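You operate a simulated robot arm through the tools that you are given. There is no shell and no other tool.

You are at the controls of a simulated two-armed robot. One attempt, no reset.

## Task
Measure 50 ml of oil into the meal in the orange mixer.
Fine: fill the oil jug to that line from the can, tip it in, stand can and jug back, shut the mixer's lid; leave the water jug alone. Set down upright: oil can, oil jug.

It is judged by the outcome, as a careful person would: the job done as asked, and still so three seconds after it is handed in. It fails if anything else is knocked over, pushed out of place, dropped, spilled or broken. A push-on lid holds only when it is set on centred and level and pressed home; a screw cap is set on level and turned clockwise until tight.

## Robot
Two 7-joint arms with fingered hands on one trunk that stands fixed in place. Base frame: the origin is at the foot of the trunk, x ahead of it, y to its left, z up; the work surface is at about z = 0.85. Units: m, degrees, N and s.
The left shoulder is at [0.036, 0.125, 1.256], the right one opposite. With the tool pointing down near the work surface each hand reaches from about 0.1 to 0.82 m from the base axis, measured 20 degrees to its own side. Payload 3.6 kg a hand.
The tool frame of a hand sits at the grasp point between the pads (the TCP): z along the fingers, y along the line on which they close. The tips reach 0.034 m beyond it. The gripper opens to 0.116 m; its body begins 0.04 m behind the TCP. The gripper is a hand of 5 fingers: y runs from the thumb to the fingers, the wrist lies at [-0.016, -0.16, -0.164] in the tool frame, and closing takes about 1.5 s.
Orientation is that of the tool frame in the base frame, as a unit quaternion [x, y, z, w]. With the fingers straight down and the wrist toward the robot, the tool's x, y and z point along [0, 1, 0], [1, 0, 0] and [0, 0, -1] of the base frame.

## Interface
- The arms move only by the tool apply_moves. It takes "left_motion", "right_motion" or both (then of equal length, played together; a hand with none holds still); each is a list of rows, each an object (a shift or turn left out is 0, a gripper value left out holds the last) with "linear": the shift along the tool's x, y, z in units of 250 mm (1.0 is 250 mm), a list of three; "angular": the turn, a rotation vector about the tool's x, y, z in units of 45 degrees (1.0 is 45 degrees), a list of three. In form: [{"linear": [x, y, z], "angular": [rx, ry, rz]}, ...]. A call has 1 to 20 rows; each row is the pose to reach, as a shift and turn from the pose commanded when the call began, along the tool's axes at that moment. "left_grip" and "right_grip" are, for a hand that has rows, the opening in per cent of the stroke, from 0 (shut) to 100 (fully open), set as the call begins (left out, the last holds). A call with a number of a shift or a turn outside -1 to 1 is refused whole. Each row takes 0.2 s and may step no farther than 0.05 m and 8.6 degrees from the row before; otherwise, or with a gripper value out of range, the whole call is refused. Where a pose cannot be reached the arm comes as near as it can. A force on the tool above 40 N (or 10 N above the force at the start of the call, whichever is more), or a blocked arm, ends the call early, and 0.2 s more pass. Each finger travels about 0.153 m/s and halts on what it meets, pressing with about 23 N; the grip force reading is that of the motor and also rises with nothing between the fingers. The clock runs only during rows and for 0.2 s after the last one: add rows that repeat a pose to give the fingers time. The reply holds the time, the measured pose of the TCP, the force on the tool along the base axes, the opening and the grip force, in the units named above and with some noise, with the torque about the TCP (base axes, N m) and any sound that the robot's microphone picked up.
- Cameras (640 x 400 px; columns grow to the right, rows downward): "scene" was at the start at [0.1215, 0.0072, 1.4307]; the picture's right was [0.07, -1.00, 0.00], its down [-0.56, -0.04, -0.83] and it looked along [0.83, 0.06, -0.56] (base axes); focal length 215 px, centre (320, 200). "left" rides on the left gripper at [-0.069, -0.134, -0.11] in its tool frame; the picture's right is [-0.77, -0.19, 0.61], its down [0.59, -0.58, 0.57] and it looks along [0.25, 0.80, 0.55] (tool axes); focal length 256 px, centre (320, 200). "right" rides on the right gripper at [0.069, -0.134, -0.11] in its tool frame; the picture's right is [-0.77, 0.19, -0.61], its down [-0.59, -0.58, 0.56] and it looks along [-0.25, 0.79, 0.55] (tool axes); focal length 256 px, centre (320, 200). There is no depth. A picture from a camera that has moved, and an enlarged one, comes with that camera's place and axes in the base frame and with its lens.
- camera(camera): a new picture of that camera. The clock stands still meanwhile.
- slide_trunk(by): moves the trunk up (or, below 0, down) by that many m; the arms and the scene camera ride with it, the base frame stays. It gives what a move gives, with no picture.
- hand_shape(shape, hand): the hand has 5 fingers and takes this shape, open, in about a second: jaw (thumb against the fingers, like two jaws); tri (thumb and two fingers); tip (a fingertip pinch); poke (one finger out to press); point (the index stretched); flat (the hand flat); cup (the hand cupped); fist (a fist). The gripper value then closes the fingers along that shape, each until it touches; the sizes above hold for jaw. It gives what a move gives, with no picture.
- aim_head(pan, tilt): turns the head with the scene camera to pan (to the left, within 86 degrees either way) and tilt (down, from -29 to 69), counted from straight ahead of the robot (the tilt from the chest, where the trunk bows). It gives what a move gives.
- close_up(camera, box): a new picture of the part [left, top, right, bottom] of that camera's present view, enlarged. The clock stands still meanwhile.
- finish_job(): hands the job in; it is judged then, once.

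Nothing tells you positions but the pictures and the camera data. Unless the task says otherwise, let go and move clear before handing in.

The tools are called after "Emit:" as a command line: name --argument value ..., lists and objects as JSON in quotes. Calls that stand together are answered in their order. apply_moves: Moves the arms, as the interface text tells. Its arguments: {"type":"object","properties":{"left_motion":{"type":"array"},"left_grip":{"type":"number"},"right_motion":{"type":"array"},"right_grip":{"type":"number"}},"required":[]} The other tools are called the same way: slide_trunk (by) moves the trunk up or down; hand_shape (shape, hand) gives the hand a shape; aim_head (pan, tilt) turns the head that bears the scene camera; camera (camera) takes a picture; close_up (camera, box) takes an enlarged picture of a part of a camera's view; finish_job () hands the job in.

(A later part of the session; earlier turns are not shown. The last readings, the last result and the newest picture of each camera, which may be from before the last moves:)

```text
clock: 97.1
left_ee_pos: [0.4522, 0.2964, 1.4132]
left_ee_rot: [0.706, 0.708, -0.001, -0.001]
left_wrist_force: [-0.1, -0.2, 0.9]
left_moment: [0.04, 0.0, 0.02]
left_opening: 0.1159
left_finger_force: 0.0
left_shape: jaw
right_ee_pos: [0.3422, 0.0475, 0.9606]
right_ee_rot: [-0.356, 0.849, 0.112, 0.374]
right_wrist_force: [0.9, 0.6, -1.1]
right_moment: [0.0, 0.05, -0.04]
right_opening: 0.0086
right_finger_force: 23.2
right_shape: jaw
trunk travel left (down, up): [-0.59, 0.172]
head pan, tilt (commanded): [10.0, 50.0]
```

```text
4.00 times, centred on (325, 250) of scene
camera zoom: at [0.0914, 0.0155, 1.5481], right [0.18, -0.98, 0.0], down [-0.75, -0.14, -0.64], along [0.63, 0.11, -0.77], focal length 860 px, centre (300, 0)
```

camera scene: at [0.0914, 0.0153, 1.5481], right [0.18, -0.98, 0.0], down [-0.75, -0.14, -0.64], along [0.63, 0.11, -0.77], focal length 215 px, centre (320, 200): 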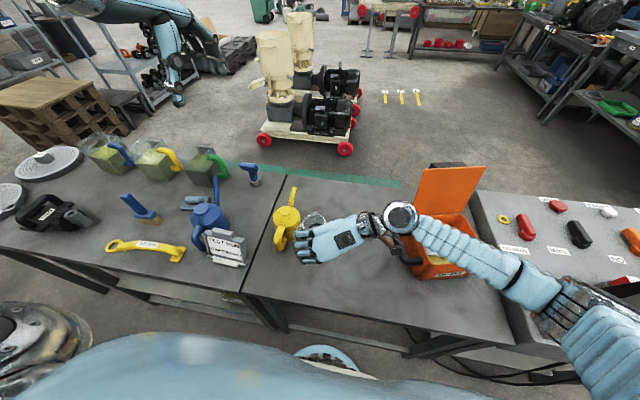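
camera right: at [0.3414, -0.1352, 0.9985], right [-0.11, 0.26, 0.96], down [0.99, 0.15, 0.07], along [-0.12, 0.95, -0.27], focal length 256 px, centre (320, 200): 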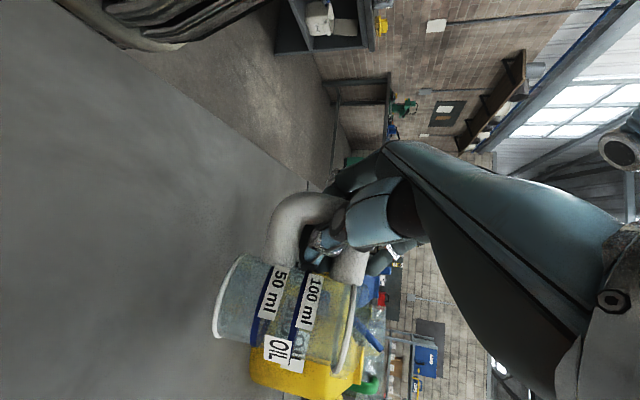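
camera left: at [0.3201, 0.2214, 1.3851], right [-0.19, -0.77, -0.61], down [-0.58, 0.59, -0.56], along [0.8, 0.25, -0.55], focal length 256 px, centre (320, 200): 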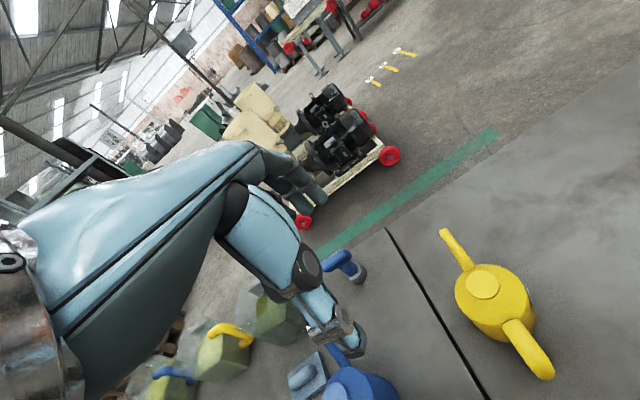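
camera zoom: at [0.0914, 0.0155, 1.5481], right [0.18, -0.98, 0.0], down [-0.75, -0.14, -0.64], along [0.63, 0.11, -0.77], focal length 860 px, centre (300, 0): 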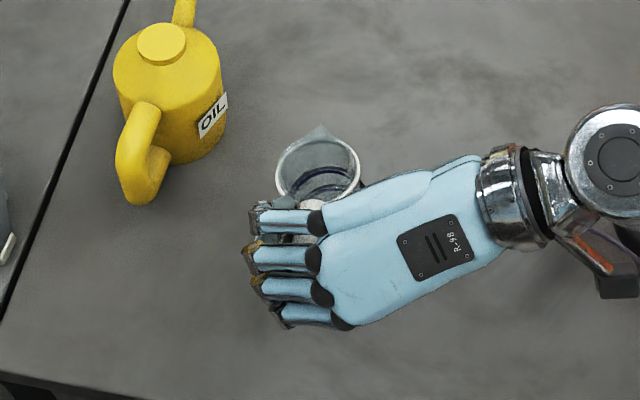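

The jug is directly over its original place. Lowering slowly now, watching for table contact.

Emit:
apply_moves --right_motion '[{"linear": [0.0143, 0.0016, 0.0139]}, {"linear": [0.0286, 0.0031, 0.0277]}, {"linear": [0.0429, 0.0047, 0.0416]}, {"linear": [0.0572, 0.0062, 0.0555]}, {"linear": [0.0572, 0.0062, 0.0555]}]'

Emit:
close_up --camera "right" --box '[190, 200, 400, 400]'

```text
clock: 98.3
left_ee_pos: [0.4518, 0.2949, 1.4146]
left_ee_rot: [0.705, 0.709, -0.001, 0.0]
left_wrist_force: [-0.1, 0.1, 0.0]
left_moment: [0.0, -0.04, 0.01]
left_opening: 0.1159
left_finger_force: 0.0
left_shape: jaw
right_ee_pos: [0.3422, 0.0467, 0.9402]
right_ee_rot: [-0.355, 0.849, 0.111, 0.374]
right_wrist_force: [-0.6, 0.1, -1.3]
right_moment: [0.02, 0.02, 0.03]
right_opening: 0.0085
right_finger_force: 22.9
right_shape: jaw
trunk travel left (down, up): [-0.59, 0.172]
head pan, tilt (commanded): [10.0, 50.0]
```

```text
2.00 times, centred on (295, 300) of right
camera zoom: at [0.3408, -0.1356, 0.9783], right [-0.11, 0.26, 0.96], down [0.99, 0.15, 0.07], along [-0.12, 0.96, -0.27], focal length 512 px, centre (370, 0)
```

zoom: 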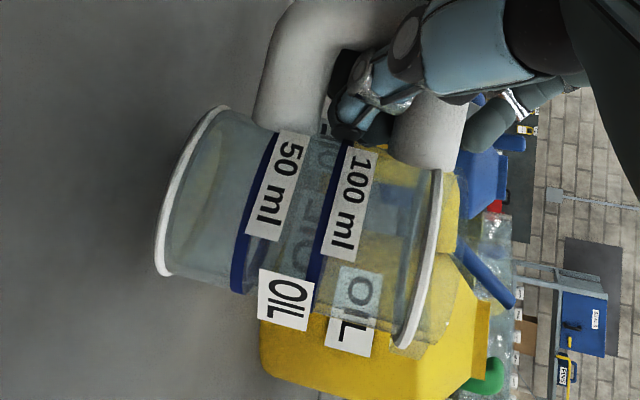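

About 8 mm to go. Easing down further.

Emit:
apply_moves --right_motion '[{"linear": [0.0057, 0.0006, 0.0056]}, {"linear": [0.0114, 0.0012, 0.0111]}, {"linear": [0.0172, 0.0019, 0.0167]}, {"linear": [0.0172, 0.0019, 0.0167]}]'

Emit:
apply_moves --right_motion '[{"linear": [0.0043, 0.0005, 0.0042]}, {"linear": [0.0086, 0.0009, 0.0083]}, {"linear": [0.0086, 0.0009, 0.0083]}]'

Emit:
close_up --camera "right" --box '[190, 200, 400, 400]'

```text
clock: 99.3
left_ee_pos: [0.4525, 0.2958, 1.4138]
left_ee_rot: [0.705, 0.709, 0.0, 0.0]
left_wrist_force: [0.5, 1.0, -0.1]
left_moment: [0.02, 0.02, -0.01]
left_opening: 0.1158
left_finger_force: 0.1
left_shape: jaw
right_ee_pos: [0.3414, 0.0473, 0.9348]
right_ee_rot: [-0.355, 0.849, 0.111, 0.374]
right_wrist_force: [-0.1, 1.1, -2.3]
right_moment: [0.0, 0.03, 0.0]
right_opening: 0.0086
right_finger_force: 22.8
right_shape: jaw
trunk travel left (down, up): [-0.59, 0.172]
head pan, tilt (commanded): [10.0, 50.0]
```

```text
clock: 100.1
left_ee_pos: [0.4521, 0.2958, 1.4128]
left_ee_rot: [0.705, 0.709, -0.001, -0.001]
left_wrist_force: [0.8, 0.4, -0.4]
left_moment: [0.0, -0.02, -0.04]
left_opening: 0.1159
left_finger_force: 0.0
left_shape: jaw
right_ee_pos: [0.3419, 0.0471, 0.9311]
right_ee_rot: [-0.355, 0.849, 0.111, 0.375]
right_wrist_force: [-0.3, -0.5, -1.1]
right_moment: [0.01, 0.08, 0.04]
right_opening: 0.0086
right_finger_force: 23.0
right_shape: jaw
trunk travel left (down, up): [-0.59, 0.172]
head pan, tilt (commanded): [10.0, 50.0]
```

```text
2.00 times, centred on (295, 300) of right
camera zoom: at [0.3407, -0.1355, 0.9694], right [-0.11, 0.26, 0.96], down [0.99, 0.15, 0.07], along [-0.12, 0.96, -0.27], focal length 512 px, centre (370, 0)
```

zoom: 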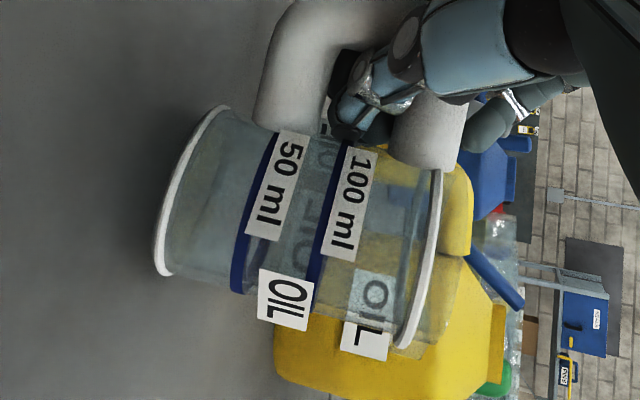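

Not quite touching yet. A few more millimetres.

Emit:
apply_moves --right_motion '[{"linear": [0.0043, 0.0005, 0.0042]}, {"linear": [0.0086, 0.0009, 0.0083]}, {"linear": [0.0086, 0.0009, 0.0083]}]'

Emit:
apply_moves --right_motion '[{"linear": [0.0043, 0.0005, 0.0042]}, {"linear": [0.0086, 0.0009, 0.0083]}, {"linear": [0.0086, 0.0009, 0.0083]}]'

Emit:
close_up --camera "right" --box '[190, 200, 400, 400]'

```text
clock: 100.9
left_ee_pos: [0.4517, 0.2956, 1.4141]
left_ee_rot: [0.705, 0.709, 0.0, -0.001]
left_wrist_force: [-0.1, -0.8, 0.5]
left_moment: [0.02, 0.01, -0.01]
left_opening: 0.116
left_finger_force: 0.1
left_shape: jaw
right_ee_pos: [0.3415, 0.0468, 0.9286]
right_ee_rot: [-0.356, 0.849, 0.111, 0.374]
right_wrist_force: [-0.5, -0.2, -2.6]
right_moment: [0.0, 0.05, 0.01]
right_opening: 0.0085
right_finger_force: 22.7
right_shape: jaw
trunk travel left (down, up): [-0.59, 0.172]
head pan, tilt (commanded): [10.0, 50.0]
```

```text
clock: 101.7
left_ee_pos: [0.4534, 0.2957, 1.4131]
left_ee_rot: [0.705, 0.709, 0.0, 0.0]
left_wrist_force: [-0.4, -0.1, 0.0]
left_moment: [0.02, 0.01, -0.02]
left_opening: 0.1159
left_finger_force: 0.0
left_shape: jaw
right_ee_pos: [0.3429, 0.0463, 0.925]
right_ee_rot: [-0.355, 0.85, 0.111, 0.374]
right_wrist_force: [-1.2, -0.4, 0.5]
right_moment: [0.01, 0.0, 0.03]
right_opening: 0.0088
right_finger_force: 23.1
right_shape: jaw
trunk travel left (down, up): [-0.59, 0.172]
head pan, tilt (commanded): [10.0, 50.0]
```

```text
2.00 times, centred on (295, 300) of right
camera zoom: at [0.3409, -0.1354, 0.9632], right [-0.11, 0.26, 0.96], down [0.99, 0.15, 0.07], along [-0.12, 0.96, -0.27], focal length 512 px, centre (370, 0)
```

zoom: 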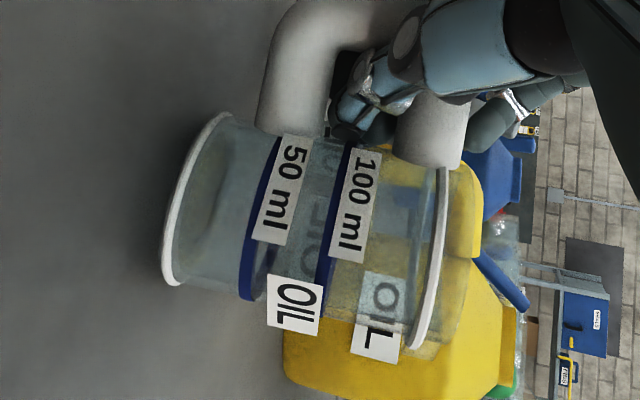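

The table has taken the weight: the force has reversed and the jug shifted slightly in the hand. I'll press 1 mm more to seat it, then open the fingers partly.

Emit:
apply_moves --right_motion '[{"linear": [0.0035, 0.0004, 0.0034]}, {"linear": [0.0035, 0.0004, 0.0034]}]'

Emit:
apply_moves --right_motion '[{"linear": [0, 0, 0]}, {"linear": [0, 0, 0]}, {"linear": [0, 0, 0]}]' --right_grip 35

Emit:
camera --camera "right"

Emit:
close_up --camera "scene" --box '[265, 200, 385, 300]'

```text
clock: 102.3
left_ee_pos: [0.4517, 0.2948, 1.413]
left_ee_rot: [0.706, 0.709, -0.001, -0.001]
left_wrist_force: [1.0, 0.4, 0.2]
left_moment: [0.01, -0.02, 0.04]
left_opening: 0.1161
left_finger_force: 0.1
left_shape: jaw
right_ee_pos: [0.3414, 0.0478, 0.9244]
right_ee_rot: [-0.355, 0.85, 0.111, 0.374]
right_wrist_force: [-1.3, 0.2, 0.3]
right_moment: [0.02, -0.01, -0.01]
right_opening: 0.0084
right_finger_force: 23.2
right_shape: jaw
trunk travel left (down, up): [-0.59, 0.172]
head pan, tilt (commanded): [10.0, 50.0]
```

```text
clock: 103.1
left_ee_pos: [0.4515, 0.2953, 1.4137]
left_ee_rot: [0.705, 0.709, 0.0, -0.001]
left_wrist_force: [0.1, 0.9, 0.1]
left_moment: [0.03, 0.0, 0.02]
left_opening: 0.1158
left_finger_force: 0.1
left_shape: jaw
right_ee_pos: [0.3411, 0.048, 0.9244]
right_ee_rot: [-0.356, 0.849, 0.111, 0.375]
right_wrist_force: [0.0, -1.0, -0.1]
right_moment: [0.05, -0.02, -0.02]
right_opening: 0.0405
right_finger_force: 0.0
right_shape: jaw
trunk travel left (down, up): [-0.59, 0.172]
head pan, tilt (commanded): [10.0, 50.0]
```

```text
taken
camera right: at [0.3408, -0.1352, 0.962], right [-0.11, 0.26, 0.96], down [0.99, 0.15, 0.07], along [-0.12, 0.96, -0.27], focal length 256 px, centre (320, 200)
```

right: 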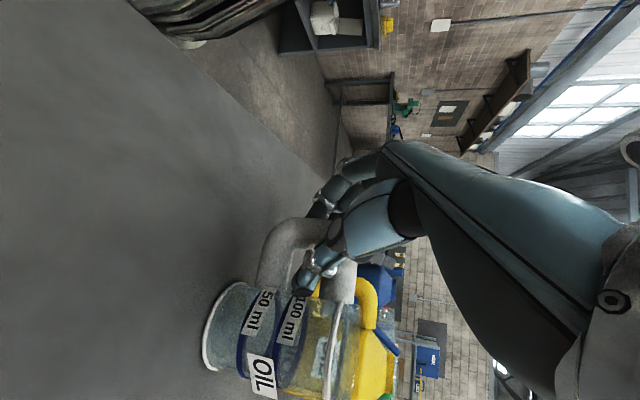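

```text
4.00 times, centred on (325, 250) of scene
camera zoom: at [0.0912, 0.0154, 1.5481], right [0.18, -0.98, 0.0], down [-0.75, -0.14, -0.64], along [0.63, 0.11, -0.77], focal length 860 px, centre (300, 0)
```

zoom: 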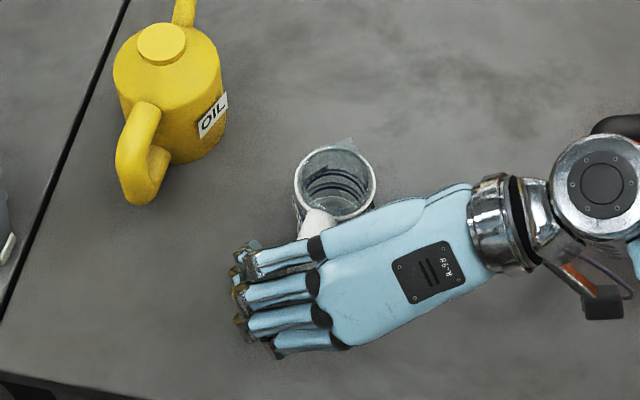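

The jug stands on its own, upright, about 2 cm from its original spot. Before withdrawing I'll check that the thumb is out of the handle's hole.

Emit:
close_up --camera "right" --box '[200, 170, 420, 400]'

Emit:
close_up --camera "scene" --box '[300, 225, 365, 285]'

```text
1.74 times, centred on (310, 285) of right
camera zoom: at [0.3408, -0.1352, 0.962], right [-0.11, 0.26, 0.96], down [0.99, 0.15, 0.07], along [-0.12, 0.96, -0.27], focal length 445 px, centre (337, 52)
```

zoom: 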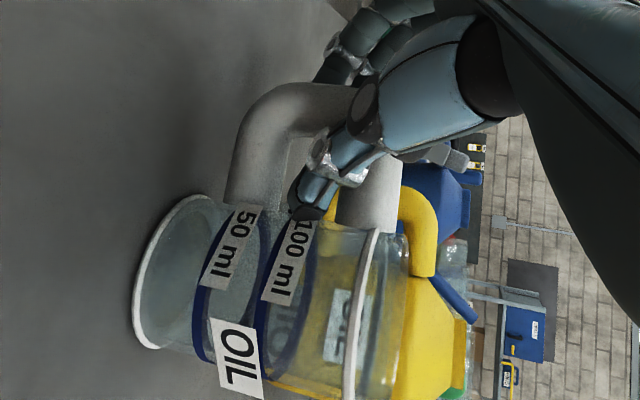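

```text
6.67 times, centred on (332, 255) of scene
camera zoom: at [0.0912, 0.0154, 1.5481], right [0.18, -0.98, 0.0], down [-0.75, -0.14, -0.64], along [0.63, 0.11, -0.77], focal length 1434 px, centre (237, -167)
```

zoom: 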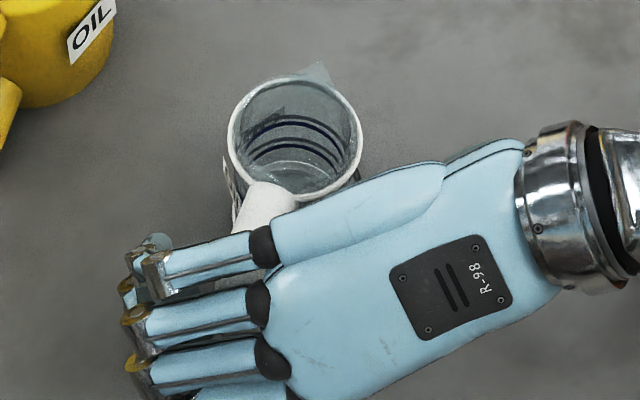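

The thumb lies along the near side of the handle, close to the jug. I'll open the fingers away while keeping the thumb in place, then back out along the finger direction.

Emit:
apply_moves --right_motion '[{"linear": [0, 0.046, 0]}, {"linear": [0, 0.046, 0]}]' --right_grip 58

Emit:
close_up --camera "right" --box '[200, 170, 420, 400]'

Emit:
close_up --camera "scene" --box '[300, 225, 365, 285]'

```text
clock: 103.7
left_ee_pos: [0.4522, 0.2959, 1.4125]
left_ee_rot: [0.705, 0.709, 0.0, -0.001]
left_wrist_force: [0.4, 0.0, 0.0]
left_moment: [0.02, -0.03, -0.01]
left_opening: 0.1159
left_finger_force: 0.1
left_shape: jaw
right_ee_pos: [0.3338, 0.0558, 0.922]
right_ee_rot: [-0.355, 0.849, 0.111, 0.375]
right_wrist_force: [0.0, -0.3, -0.1]
right_moment: [-0.03, -0.01, -0.01]
right_opening: 0.067
right_finger_force: 0.1
right_shape: jaw
trunk travel left (down, up): [-0.59, 0.172]
head pan, tilt (commanded): [10.0, 50.0]
```

```text
1.74 times, centred on (310, 285) of right
camera zoom: at [0.3326, -0.1274, 0.9606], right [-0.11, 0.26, 0.96], down [0.99, 0.15, 0.07], along [-0.12, 0.96, -0.27], focal length 445 px, centre (337, 52)
```

zoom: 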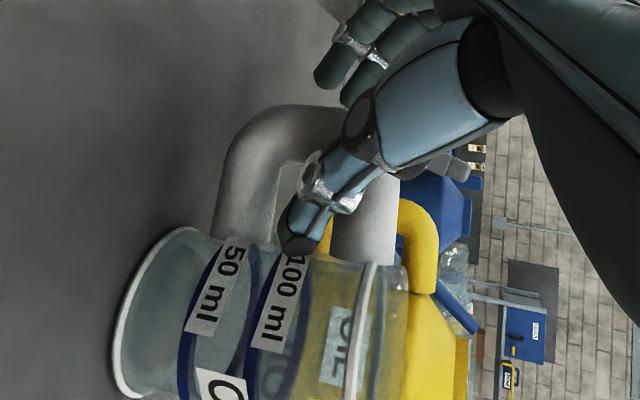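

```text
6.67 times, centred on (332, 255) of scene
camera zoom: at [0.0914, 0.0152, 1.5481], right [0.18, -0.98, 0.0], down [-0.75, -0.14, -0.64], along [0.63, 0.11, -0.77], focal length 1434 px, centre (237, -167)
```

zoom: 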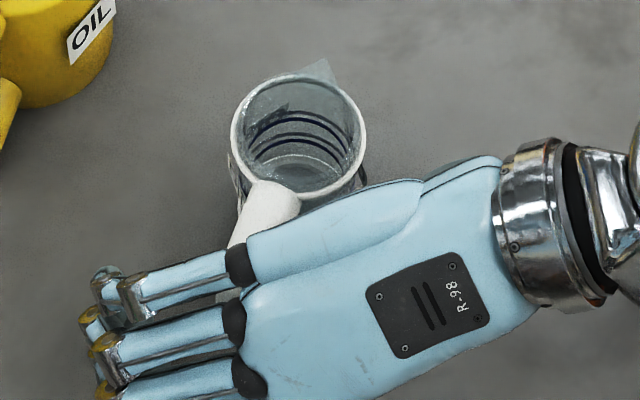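

The jug stayed put. Backing the hand out along the finger direction, gently at first.

Emit:
apply_moves --right_motion '[{"linear": [0, 0, -0.04]}, {"linear": [0, 0, -0.08]}, {"linear": [0, 0, -0.13]}, {"linear": [0, 0, -0.18]}, {"linear": [0, 0, -0.23]}]'

Emit:
close_up --camera "scene" --box '[290, 215, 375, 300]'

Emit:
camera --camera "right"

```text
clock: 104.9
left_ee_pos: [0.4515, 0.2957, 1.4136]
left_ee_rot: [0.705, 0.709, -0.001, -0.001]
left_wrist_force: [0.4, -0.8, -0.2]
left_moment: [0.0, -0.01, 0.03]
left_opening: 0.1157
left_finger_force: 0.0
left_shape: jaw
right_ee_pos: [0.3025, 0.0283, 0.9652]
right_ee_rot: [-0.356, 0.849, 0.112, 0.375]
right_wrist_force: [-0.1, 0.4, -1.4]
right_moment: [0.03, 0.04, 0.05]
right_opening: 0.0671
right_finger_force: 0.0
right_shape: jaw
trunk travel left (down, up): [-0.59, 0.172]
head pan, tilt (commanded): [10.0, 50.0]
```

```text
4.71 times, centred on (332, 258) of scene
camera zoom: at [0.0909, 0.0151, 1.5481], right [0.18, -0.98, 0.0], down [-0.75, -0.14, -0.64], along [0.63, 0.11, -0.77], focal length 1012 px, centre (261, -71)
```

zoom: 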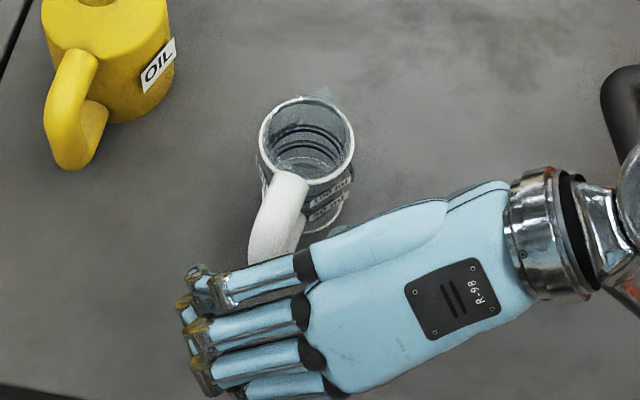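

```text
taken
camera right: at [0.3018, -0.1539, 1.0024], right [-0.11, 0.26, 0.96], down [0.99, 0.15, 0.07], along [-0.12, 0.96, -0.27], focal length 256 px, centre (320, 200)
```

right: 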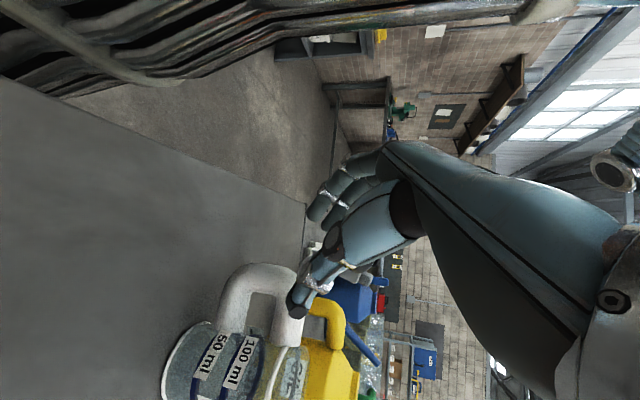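

The hand is clear of the handle and the jug stands upright. Raising the hand straight up.

Emit:
apply_moves --right_motion '[{"linear": [-0.06, -0.006, -0.07]}, {"linear": [-0.12, -0.012, -0.13]}, {"linear": [-0.18, -0.019, -0.19]}, {"linear": [-0.24, -0.025, -0.245]}, {"linear": [-0.3, -0.031, -0.295]}, {"linear": [-0.343, -0.037, -0.333]}]'

Emit:
aim_head --pan -10 --tilt 48

Emit:
camera --camera "scene"

```text
clock: 106.3
left_ee_pos: [0.452, 0.2967, 1.4145]
left_ee_rot: [0.706, 0.708, 0.0, -0.002]
left_wrist_force: [-0.4, 0.7, -0.2]
left_moment: [-0.02, 0.01, -0.01]
left_opening: 0.1159
left_finger_force: 0.1
left_shape: jaw
right_ee_pos: [0.303, 0.0288, 1.0828]
right_ee_rot: [-0.355, 0.849, 0.111, 0.375]
right_wrist_force: [-0.3, -0.4, 0.6]
right_moment: [0.01, 0.02, 0.01]
right_opening: 0.0672
right_finger_force: 0.0
right_shape: jaw
trunk travel left (down, up): [-0.59, 0.172]
head pan, tilt (commanded): [10.0, 50.0]
```

```text
clock: 107.1
left_ee_pos: [0.4523, 0.2954, 1.414]
left_ee_rot: [0.705, 0.709, 0.0, -0.001]
left_wrist_force: [-0.3, 0.5, -0.4]
left_moment: [0.03, -0.03, 0.03]
left_opening: 0.116
left_finger_force: 0.0
left_shape: jaw
right_ee_pos: [0.3035, 0.0284, 1.0829]
right_ee_rot: [-0.355, 0.85, 0.111, 0.373]
right_wrist_force: [-0.2, -0.4, -0.2]
right_moment: [0.0, 0.01, 0.01]
right_opening: 0.0671
right_finger_force: 0.1
right_shape: jaw
trunk travel left (down, up): [-0.59, 0.172]
head pan, tilt (commanded): [-10.0, 48.0]
```

```text
taken
camera scene: at [0.0931, -0.0116, 1.5508], right [-0.17, -0.99, 0.0], down [-0.73, 0.12, -0.67], along [0.66, -0.11, -0.74], focal length 215 px, centre (320, 200)
```

scene: 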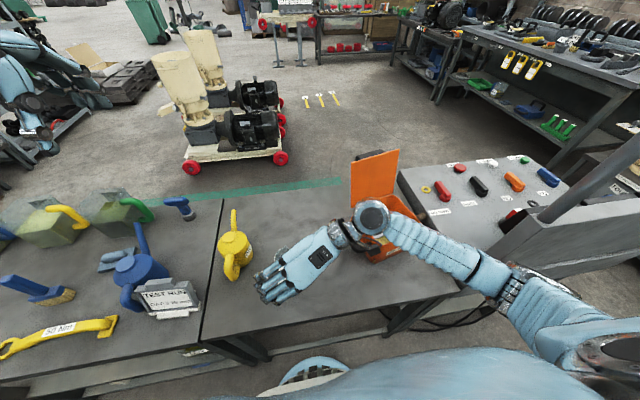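

The jug and can are both standing. Next I must put the mixer back: I'll grip its front wall with the right hand and drag it left while turning it about −17°. First, bring the right hand round over the mixer in stages.

Emit:
apply_moves --right_motion '[{"linear": [0, -0.076, -0.037], "angular": [0.0541, 0.0408, 0.1369]}, {"linear": [0, -0.152, -0.074], "angular": [0.1082, 0.0816, 0.2739]}, {"linear": [0.001, -0.228, -0.111], "angular": [0.1623, 0.1224, 0.4108]}, {"linear": [0.001, -0.304, -0.148], "angular": [0.2164, 0.1632, 0.5477]}, {"linear": [0.002, -0.38, -0.185], "angular": [0.2705, 0.204, 0.6847]}, {"linear": [0.002, -0.456, -0.222], "angular": [0.3246, 0.2448, 0.8216]}]' --right_grip 50

Emit:
camera --camera "scene"

```text
clock: 108.5
left_ee_pos: [0.4523, 0.296, 1.4143]
left_ee_rot: [0.705, 0.709, -0.001, 0.0]
left_wrist_force: [0.2, 0.0, 0.0]
left_moment: [0.02, -0.01, 0.01]
left_opening: 0.116
left_finger_force: 0.1
left_shape: jaw
right_ee_pos: [0.3476, -0.0793, 1.1305]
right_ee_rot: [-0.027, 0.956, 0.084, 0.279]
right_wrist_force: [-0.8, -1.1, 0.0]
right_moment: [0.01, -0.02, 0.03]
right_opening: 0.0585
right_finger_force: 0.0
right_shape: jaw
trunk travel left (down, up): [-0.59, 0.172]
head pan, tilt (commanded): [-10.0, 48.0]
```

```text
taken
camera scene: at [0.0928, -0.0123, 1.5508], right [-0.17, -0.99, 0.0], down [-0.73, 0.13, -0.67], along [0.66, -0.11, -0.74], focal length 215 px, centre (320, 200)
```

scene: 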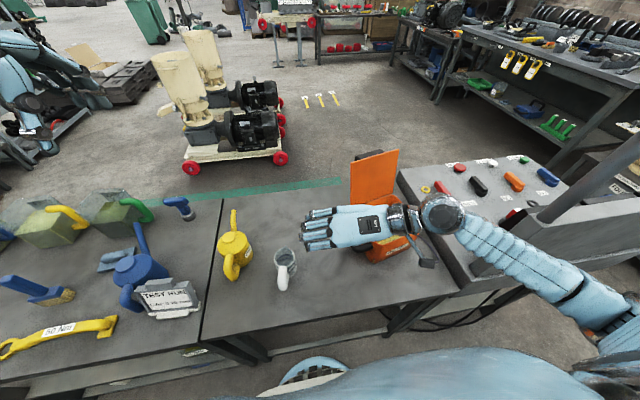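

Emit:
apply_moves --right_motion '[{"linear": [-0.025, -0.093, -0.016], "angular": [0.0541, 0.0408, 0.1369]}, {"linear": [-0.05, -0.185, -0.032], "angular": [0.1082, 0.0816, 0.2739]}, {"linear": [-0.074, -0.278, -0.048], "angular": [0.1623, 0.1224, 0.4108]}, {"linear": [-0.099, -0.371, -0.063], "angular": [0.2164, 0.1632, 0.5477]}, {"linear": [-0.124, -0.463, -0.079], "angular": [0.2705, 0.204, 0.6847]}, {"linear": [-0.148, -0.556, -0.095], "angular": [0.3246, 0.2448, 0.8216]}]'

Emit:
camera --camera "right"

Emit:
camera --camera "scene"

```text
clock: 109.9
left_ee_pos: [0.4509, 0.2958, 1.4139]
left_ee_rot: [0.705, 0.709, -0.001, -0.001]
left_wrist_force: [-0.1, -0.1, 0.1]
left_moment: [0.0, 0.02, -0.01]
left_opening: 0.116
left_finger_force: 0.0
left_shape: jaw
right_ee_pos: [0.3822, -0.2199, 1.1491]
right_ee_rot: [0.304, 0.94, 0.044, 0.15]
right_wrist_force: [0.5, 0.2, 0.1]
right_moment: [-0.01, 0.0, 0.03]
right_opening: 0.0584
right_finger_force: 0.1
right_shape: jaw
trunk travel left (down, up): [-0.59, 0.172]
head pan, tilt (commanded): [-10.0, 48.0]
```

```text
taken
camera right: at [0.2206, -0.287, 1.2131], right [0.51, -0.29, 0.81], down [0.31, -0.82, -0.49], along [0.8, 0.5, -0.33], focal length 256 px, centre (320, 200)
```

right: 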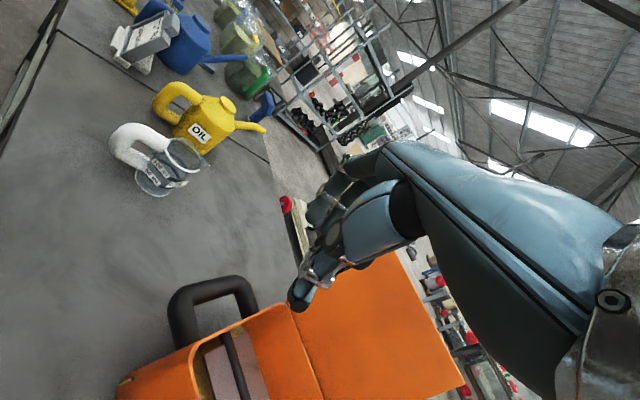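

```text
taken
camera scene: at [0.0927, -0.0124, 1.5508], right [-0.17, -0.99, 0.0], down [-0.73, 0.13, -0.67], along [0.66, -0.11, -0.74], focal length 215 px, centre (320, 200)
```

scene: 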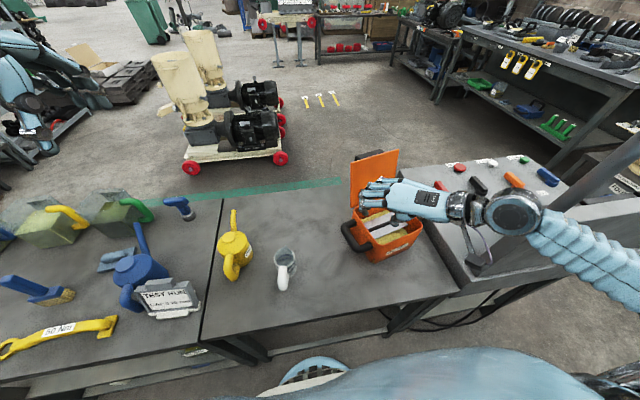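

I'll zoom on the mixer to measure its present position accurately.

Emit:
close_up --camera "scene" --box '[330, 140, 450, 270]'

Emit:
close_up --camera "scene" --box '[260, 230, 310, 300]'

```text
3.08 times, centred on (390, 205) of scene
camera zoom: at [0.0927, -0.0124, 1.5508], right [-0.17, -0.99, 0.0], down [-0.73, 0.13, -0.67], along [0.66, -0.11, -0.74], focal length 662 px, centre (105, 185)
```

zoom: 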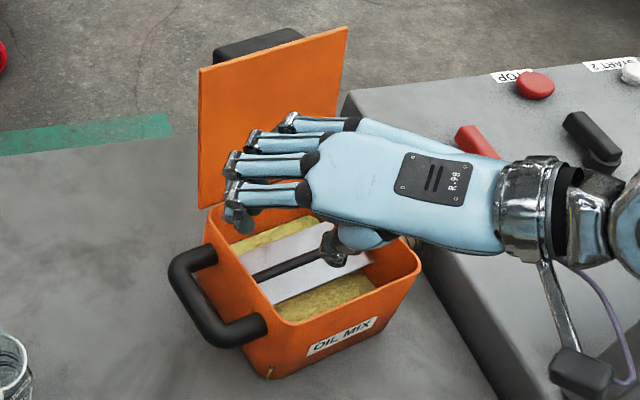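

```text
5.71 times, centred on (285, 265) of scene
camera zoom: at [0.0927, -0.0124, 1.5508], right [-0.17, -0.99, 0.0], down [-0.73, 0.13, -0.67], along [0.66, -0.11, -0.74], focal length 1229 px, centre (520, -171)
```

zoom: 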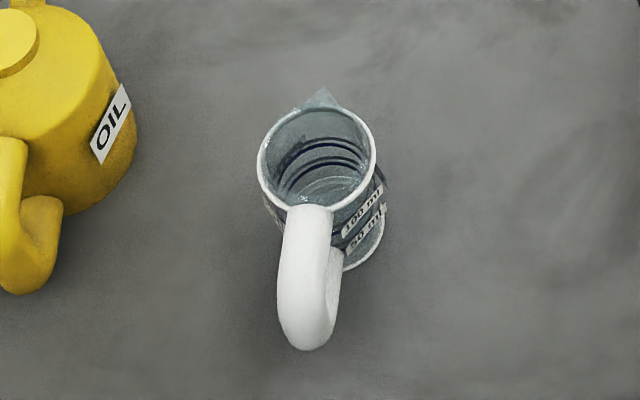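

Emit:
apply_moves --right_motion '[{"linear": [-0.1, -0.1, -0.07], "angular": [0.0541, 0.0408, 0.1369]}, {"linear": [-0.21, -0.21, -0.12], "angular": [0.1082, 0.0816, 0.2739]}, {"linear": [-0.33, -0.33, -0.16], "angular": [0.1623, 0.1224, 0.4108]}, {"linear": [-0.44, -0.44, -0.19], "angular": [0.2164, 0.1632, 0.5477]}, {"linear": [-0.56, -0.55, -0.22], "angular": [0.2705, 0.204, 0.6847]}, {"linear": [-0.666, -0.658, -0.24], "angular": [0.3246, 0.2448, 0.8216]}, {"linear": [-0.666, -0.658, -0.24], "angular": [0.3246, 0.2448, 0.8216]}]'

Emit:
camera --camera "scene"

Emit:
close_up --camera "scene" --box '[330, 140, 450, 270]'

Emit:
camera --camera "right"

```text
clock: 111.5
left_ee_pos: [0.4508, 0.2998, 1.4125]
left_ee_rot: [0.705, 0.709, -0.001, 0.002]
left_wrist_force: [-0.4, 1.1, 0.8]
left_moment: [0.02, -0.01, 0.01]
left_opening: 0.1155
left_finger_force: 0.1
left_shape: jaw
right_ee_pos: [0.4013, -0.4472, 1.2224]
right_ee_rot: [0.594, 0.805, -0.002, 0.002]
right_wrist_force: [-0.1, -0.2, 0.8]
right_moment: [-0.03, -0.01, 0.0]
right_opening: 0.0583
right_finger_force: 0.1
right_shape: jaw
trunk travel left (down, up): [-0.59, 0.172]
head pan, tilt (commanded): [-10.0, 48.0]
```

```text
taken
camera scene: at [0.0917, -0.0084, 1.551], right [-0.17, -0.99, 0.0], down [-0.73, 0.12, -0.67], along [0.66, -0.11, -0.74], focal length 215 px, centre (320, 200)
```

scene: 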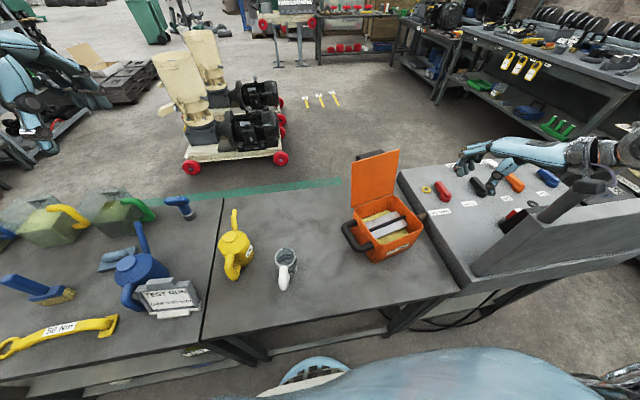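

```text
3.08 times, centred on (390, 205) of scene
camera zoom: at [0.0917, -0.0084, 1.551], right [-0.17, -0.99, 0.0], down [-0.73, 0.12, -0.67], along [0.66, -0.11, -0.74], focal length 662 px, centre (105, 185)
```

zoom: 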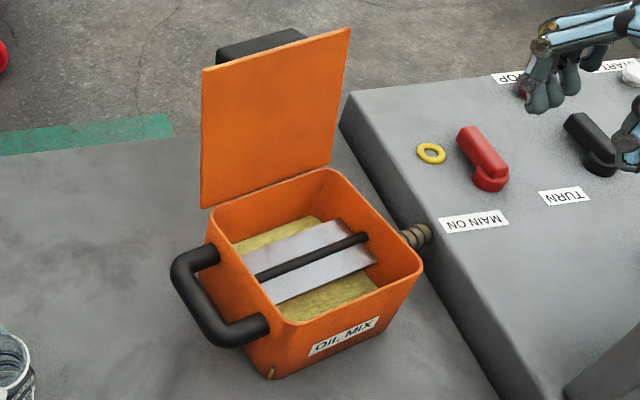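

```text
taken
camera right: at [0.2533, -0.4201, 1.333], right [0.4, -0.68, 0.61], down [-0.38, -0.73, -0.56], along [0.83, 0.0, -0.55], focal length 256 px, centre (320, 200)
```

right: 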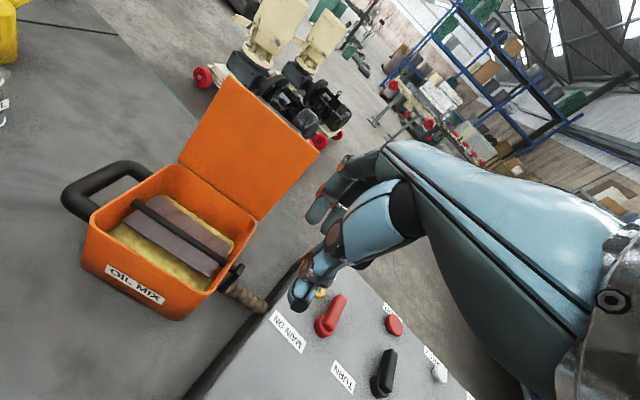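

Both cameras agree: the mixer is now centred near (0.482, −0.308), turned about 12°; it started at (0.448, −0.207). I'll bring the right hand above the middle of its front wall with a narrow opening.

Emit:
apply_moves --right_motion '[{"linear": [0.077, 0.0245, 0.08], "angular": [0, 0, 0.03]}, {"linear": [0.154, 0.049, 0.16], "angular": [0, 0, 0.06]}, {"linear": [0.231, 0.0735, 0.25], "angular": [0, 0, 0.089]}, {"linear": [0.308, 0.098, 0.33], "angular": [0, 0, 0.089]}, {"linear": [0.385, 0.1225, 0.41], "angular": [0, 0, 0.089]}, {"linear": [0.462, 0.147, 0.49], "angular": [0, 0, 0.089]}, {"linear": [0.462, 0.147, 0.49], "angular": [0, 0, 0.089]}]' --right_grip 32

Emit:
camera --camera "right"

Emit:
close_up --camera "scene" --box '[330, 140, 450, 270]'

```text
clock: 113.1
left_ee_pos: [0.4522, 0.2962, 1.413]
left_ee_rot: [0.705, 0.709, -0.001, 0.0]
left_wrist_force: [0.0, -0.3, 0.2]
left_moment: [-0.01, -0.01, 0.01]
left_opening: 0.1158
left_finger_force: 0.0
left_shape: jaw
right_ee_pos: [0.4002, -0.3296, 1.0976]
right_ee_rot: [0.621, 0.784, -0.001, -0.001]
right_wrist_force: [0.7, -0.9, 0.5]
right_moment: [0.0, 0.0, -0.01]
right_opening: 0.0373
right_finger_force: 0.0
right_shape: jaw
trunk travel left (down, up): [-0.59, 0.172]
head pan, tilt (commanded): [-10.0, 48.0]
```

```text
taken
camera right: at [0.255, -0.2924, 1.2079], right [0.36, -0.71, 0.61], down [-0.43, -0.7, -0.56], along [0.83, -0.06, -0.56], focal length 256 px, centre (320, 200)
```

right: 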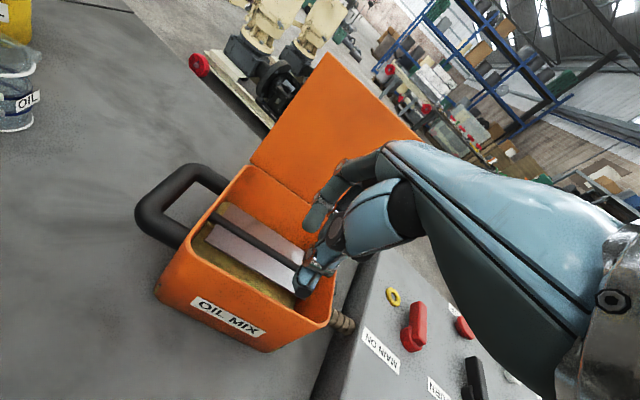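

```text
3.08 times, centred on (390, 205) of scene
camera zoom: at [0.093, -0.0121, 1.5508], right [-0.17, -0.99, 0.0], down [-0.73, 0.13, -0.67], along [0.66, -0.11, -0.74], focal length 662 px, centre (105, 185)
```

zoom: 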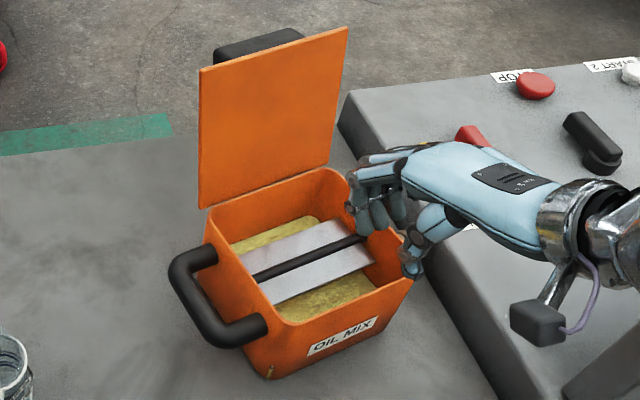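

Aligned over the front wall. Descending until the fingertips are just above the rim.

Emit:
apply_moves --right_motion '[{"linear": [0, 0.004, 0.08]}, {"linear": [0, 0.008, 0.16]}, {"linear": [0, 0.012, 0.24]}, {"linear": [0, 0.012, 0.265]}, {"linear": [0, 0.012, 0.265]}]'

Emit:
close_up --camera "right" --box '[180, 150, 400, 400]'

Emit:
close_up --camera "scene" --box '[350, 170, 440, 270]'

```text
clock: 114.3
left_ee_pos: [0.451, 0.2957, 1.4132]
left_ee_rot: [0.705, 0.709, 0.0, -0.001]
left_wrist_force: [-0.5, 0.2, -0.9]
left_moment: [0.02, 0.01, 0.0]
left_opening: 0.1159
left_finger_force: 0.1
left_shape: jaw
right_ee_pos: [0.404, -0.3267, 1.0324]
right_ee_rot: [0.622, 0.783, -0.001, -0.001]
right_wrist_force: [0.7, 0.2, 0.6]
right_moment: [0.0, 0.0, 0.01]
right_opening: 0.0375
right_finger_force: 0.1
right_shape: jaw
trunk travel left (down, up): [-0.59, 0.172]
head pan, tilt (commanded): [-10.0, 48.0]
```

```text
1.60 times, centred on (290, 275) of right
camera zoom: at [0.2593, -0.2903, 1.1423], right [0.36, -0.71, 0.61], down [-0.43, -0.7, -0.56], along [0.83, -0.06, -0.56], focal length 410 px, centre (368, 80)
```

zoom: 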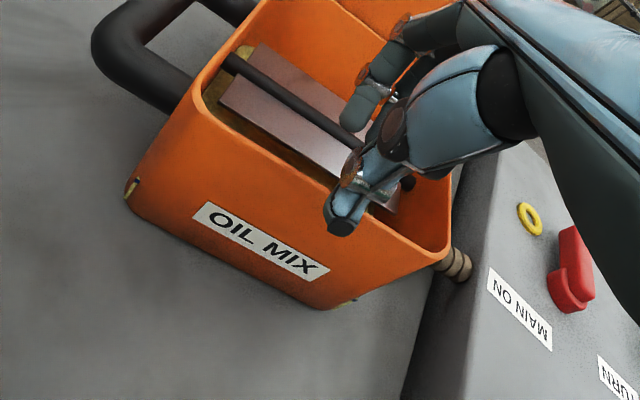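

```text
4.00 times, centred on (395, 220) of scene
camera zoom: at [0.093, -0.0119, 1.5508], right [-0.17, -0.99, 0.0], down [-0.73, 0.13, -0.67], along [0.66, -0.11, -0.74], focal length 860 px, centre (20, 120)
```

zoom: 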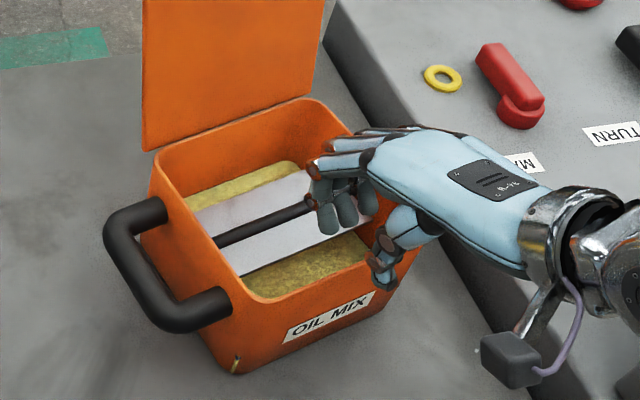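

Thumb is outside and fingers inside the front wall, clear of the paddle. Lowering 4 cm to straddle the wall.

Emit:
apply_moves --right_motion '[{"linear": [0, -0.004, 0.06]}, {"linear": [0, -0.004, 0.12]}, {"linear": [0, -0.004, 0.17]}, {"linear": [0, -0.004, 0.17]}]'

Emit:
close_up --camera "right" --box '[180, 150, 400, 400]'

Emit:
close_up --camera "scene" --box '[350, 170, 440, 270]'

```text
clock: 115.3
left_ee_pos: [0.453, 0.2947, 1.4128]
left_ee_rot: [0.705, 0.709, -0.001, -0.001]
left_wrist_force: [0.0, 0.3, 0.8]
left_moment: [0.0, 0.01, -0.02]
left_opening: 0.116
left_finger_force: 0.1
left_shape: jaw
right_ee_pos: [0.4037, -0.3292, 0.9894]
right_ee_rot: [0.622, 0.783, 0.001, -0.001]
right_wrist_force: [0.7, 1.0, 0.0]
right_moment: [0.03, 0.02, -0.01]
right_opening: 0.0373
right_finger_force: 0.0
right_shape: jaw
trunk travel left (down, up): [-0.59, 0.172]
head pan, tilt (commanded): [-10.0, 48.0]
```

```text
1.60 times, centred on (290, 275) of right
camera zoom: at [0.258, -0.2914, 1.1], right [0.36, -0.71, 0.61], down [-0.43, -0.7, -0.56], along [0.83, -0.06, -0.55], focal length 410 px, centre (368, 80)
```

zoom: 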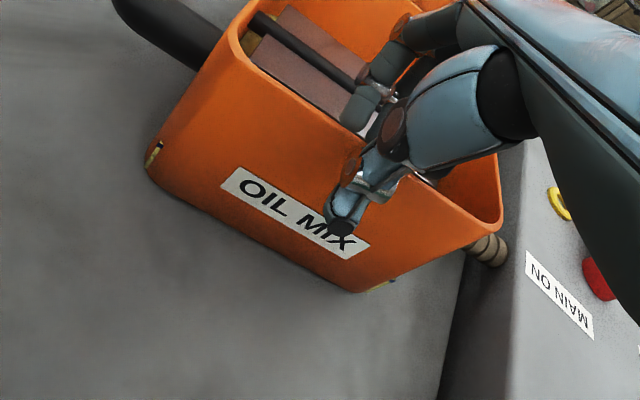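

```text
4.00 times, centred on (395, 220) of scene
camera zoom: at [0.093, -0.0119, 1.5508], right [-0.17, -0.99, 0.0], down [-0.73, 0.13, -0.67], along [0.66, -0.11, -0.74], focal length 860 px, centre (20, 120)
```

zoom: 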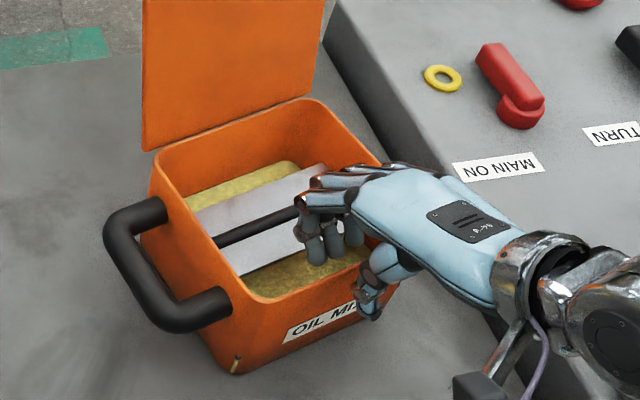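

Positioned on the front wall. Closing the grip.

Emit:
apply_moves --right_motion '[{"linear": [0, 0, 0]}, {"linear": [0, 0, 0]}, {"linear": [0, 0, 0]}, {"linear": [0, 0, 0]}]' --right_grip 0

Emit:
close_up --camera "right" --box '[180, 150, 400, 400]'

Emit:
close_up --camera "scene" --box '[350, 170, 440, 270]'

```text
clock: 116.3
left_ee_pos: [0.4531, 0.2961, 1.4134]
left_ee_rot: [0.705, 0.709, -0.001, 0.0]
left_wrist_force: [-0.3, 0.2, 1.1]
left_moment: [0.0, -0.02, 0.0]
left_opening: 0.1158
left_finger_force: 0.1
left_shape: jaw
right_ee_pos: [0.404, -0.3277, 0.99]
right_ee_rot: [0.622, 0.783, -0.001, -0.001]
right_wrist_force: [2.4, 1.2, -0.4]
right_moment: [-0.03, -0.04, -0.01]
right_opening: 0.0084
right_finger_force: 0.0
right_shape: jaw
trunk travel left (down, up): [-0.59, 0.172]
head pan, tilt (commanded): [-10.0, 48.0]
```

```text
1.60 times, centred on (290, 275) of right
camera zoom: at [0.2584, -0.2912, 1.1001], right [0.36, -0.71, 0.61], down [-0.43, -0.7, -0.56], along [0.83, -0.06, -0.56], focal length 410 px, centre (368, 80)
```

zoom: 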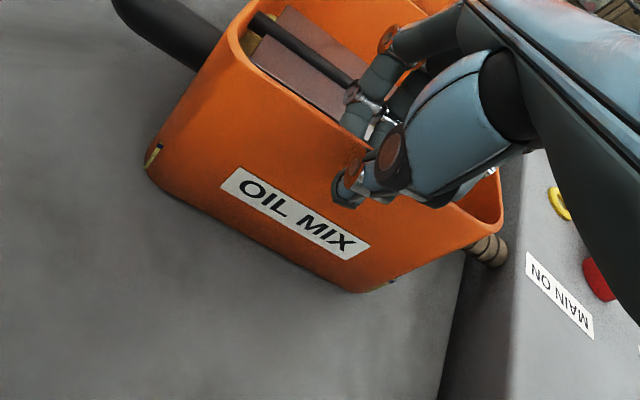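

```text
4.00 times, centred on (395, 220) of scene
camera zoom: at [0.0934, -0.0118, 1.5508], right [-0.17, -0.99, 0.0], down [-0.73, 0.13, -0.67], along [0.66, -0.11, -0.74], focal length 860 px, centre (20, 120)
```

zoom: 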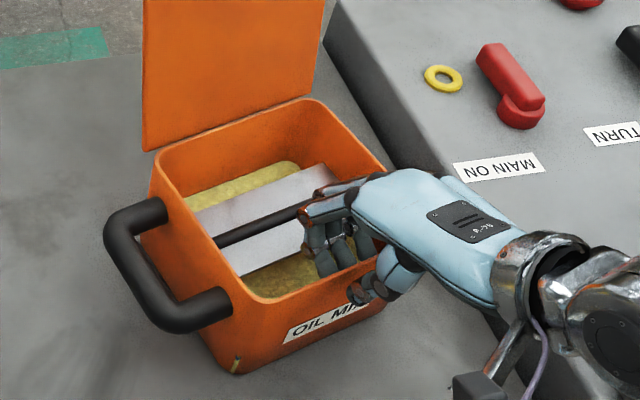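

Emit:
apply_moves --right_motion '[{"linear": [0, 0, 0]}, {"linear": [0, 0, 0]}, {"linear": [0, 0, 0]}]'

```text
clock: 117.1
left_ee_pos: [0.4526, 0.2958, 1.4126]
left_ee_rot: [0.705, 0.709, 0.0, -0.001]
left_wrist_force: [0.4, -0.2, 1.8]
left_moment: [-0.03, -0.05, 0.0]
left_opening: 0.116
left_finger_force: 0.0
left_shape: jaw
right_ee_pos: [0.4036, -0.3281, 0.9889]
right_ee_rot: [0.621, 0.783, -0.001, 0.0]
right_wrist_force: [1.7, 0.6, 0.2]
right_moment: [0.02, -0.1, 0.01]
right_opening: 0.0086
right_finger_force: 0.1
right_shape: jaw
trunk travel left (down, up): [-0.59, 0.172]
head pan, tilt (commanded): [-10.0, 48.0]
```

The grip force reading is low, so I'll test with a small 2 cm drag and see whether the mixer follows.

Emit:
apply_moves --right_motion '[{"linear": [0.025, -0.0015, 0], "angular": [0, 0, 0.013]}, {"linear": [0.05, -0.003, 0], "angular": [0, 0, 0.027]}, {"linear": [0.074, -0.005, 0], "angular": [0, 0, 0.04]}, {"linear": [0.074, -0.005, 0], "angular": [0, 0, 0.04]}]'

Emit:
close_up --camera "scene" --box '[350, 170, 440, 270]'

Emit:
close_up --camera "right" --box '[180, 150, 400, 400]'

```text
clock: 118.1
left_ee_pos: [0.4523, 0.2953, 1.4136]
left_ee_rot: [0.705, 0.709, 0.0, 0.0]
left_wrist_force: [-0.5, 1.3, 0.5]
left_moment: [0.03, 0.04, 0.04]
left_opening: 0.1159
left_finger_force: 0.0
left_shape: jaw
right_ee_pos: [0.3987, -0.3097, 0.9898]
right_ee_rot: [0.635, 0.773, -0.001, -0.001]
right_wrist_force: [3.7, -1.6, 0.0]
right_moment: [-0.03, -0.09, 0.07]
right_opening: 0.0081
right_finger_force: 0.1
right_shape: jaw
trunk travel left (down, up): [-0.59, 0.172]
head pan, tilt (commanded): [-10.0, 48.0]
```

```text
4.00 times, centred on (395, 220) of scene
camera zoom: at [0.0936, -0.0122, 1.5508], right [-0.17, -0.99, 0.0], down [-0.73, 0.13, -0.67], along [0.66, -0.11, -0.74], focal length 860 px, centre (20, 120)
```

zoom: 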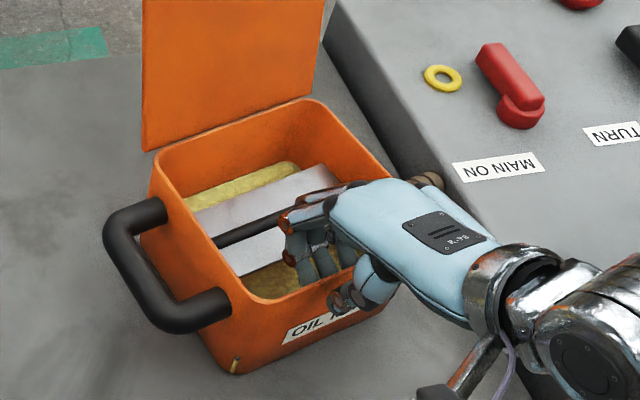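

```text
1.60 times, centred on (290, 275) of right
camera zoom: at [0.2548, -0.2686, 1.1004], right [0.33, -0.72, 0.61], down [-0.45, -0.69, -0.56], along [0.83, -0.09, -0.56], focal length 410 px, centre (368, 80)
```

zoom: 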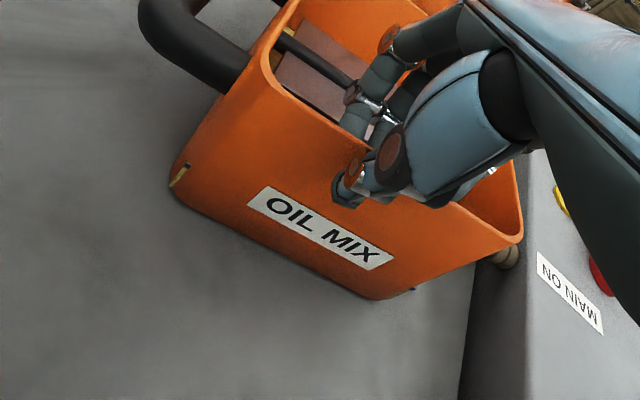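

The hand slid along the wall, since the wall is thinner than the closed jaws, so it isn't truly gripped. But thumb and fingers straddle the front wall, so I'll slide left until the fingers meet the left wall's inside and push from there, with the straddle controlling the turn.

Emit:
apply_moves --right_motion '[{"linear": [0.03, -0.001, 0]}, {"linear": [0.06, -0.002, 0]}, {"linear": [0.09, -0.003, 0]}, {"linear": [0.12, -0.003, 0]}, {"linear": [0.12, -0.003, 0]}]'

Emit:
close_up --camera "scene" --box '[350, 170, 440, 270]'

Emit:
close_up --camera "right" --box '[180, 150, 400, 400]'

```text
clock: 119.3
left_ee_pos: [0.4524, 0.2949, 1.4133]
left_ee_rot: [0.705, 0.709, 0.0, -0.002]
left_wrist_force: [-0.3, -0.4, -0.3]
left_moment: [-0.01, -0.01, -0.03]
left_opening: 0.1161
left_finger_force: 0.0
left_shape: jaw
right_ee_pos: [0.3922, -0.2819, 0.9901]
right_ee_rot: [0.635, 0.772, -0.001, -0.001]
right_wrist_force: [1.7, 0.3, 0.0]
right_moment: [-0.06, -0.03, 0.03]
right_opening: 0.0078
right_finger_force: 0.1
right_shape: jaw
trunk travel left (down, up): [-0.59, 0.172]
head pan, tilt (commanded): [-10.0, 48.0]
```

```text
4.00 times, centred on (395, 220) of scene
camera zoom: at [0.0933, -0.0121, 1.5508], right [-0.17, -0.99, 0.0], down [-0.73, 0.13, -0.67], along [0.66, -0.11, -0.74], focal length 860 px, centre (20, 120)
```

zoom: 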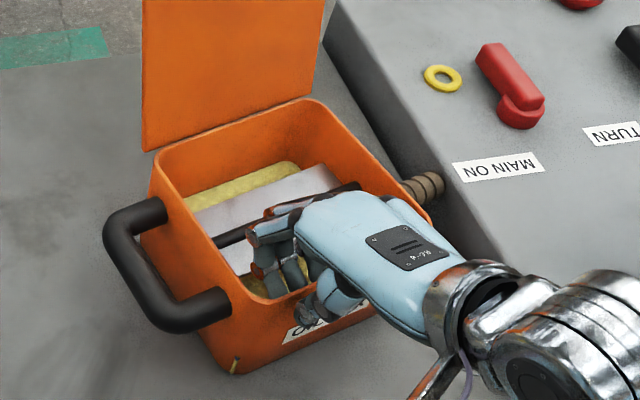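

```text
1.60 times, centred on (290, 275) of right
camera zoom: at [0.2478, -0.2396, 1.1007], right [0.33, -0.72, 0.61], down [-0.45, -0.69, -0.56], along [0.83, -0.09, -0.56], focal length 410 px, centre (368, 80)
```

zoom: 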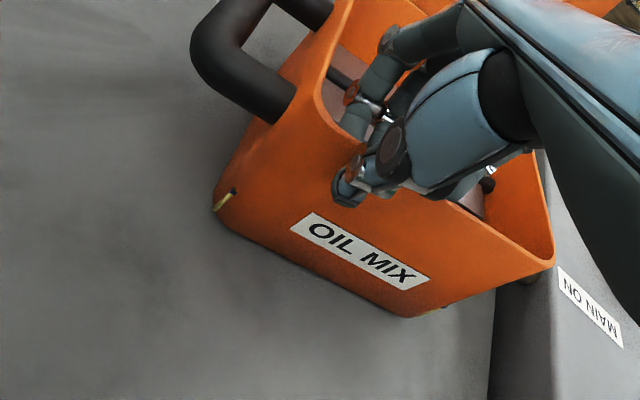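

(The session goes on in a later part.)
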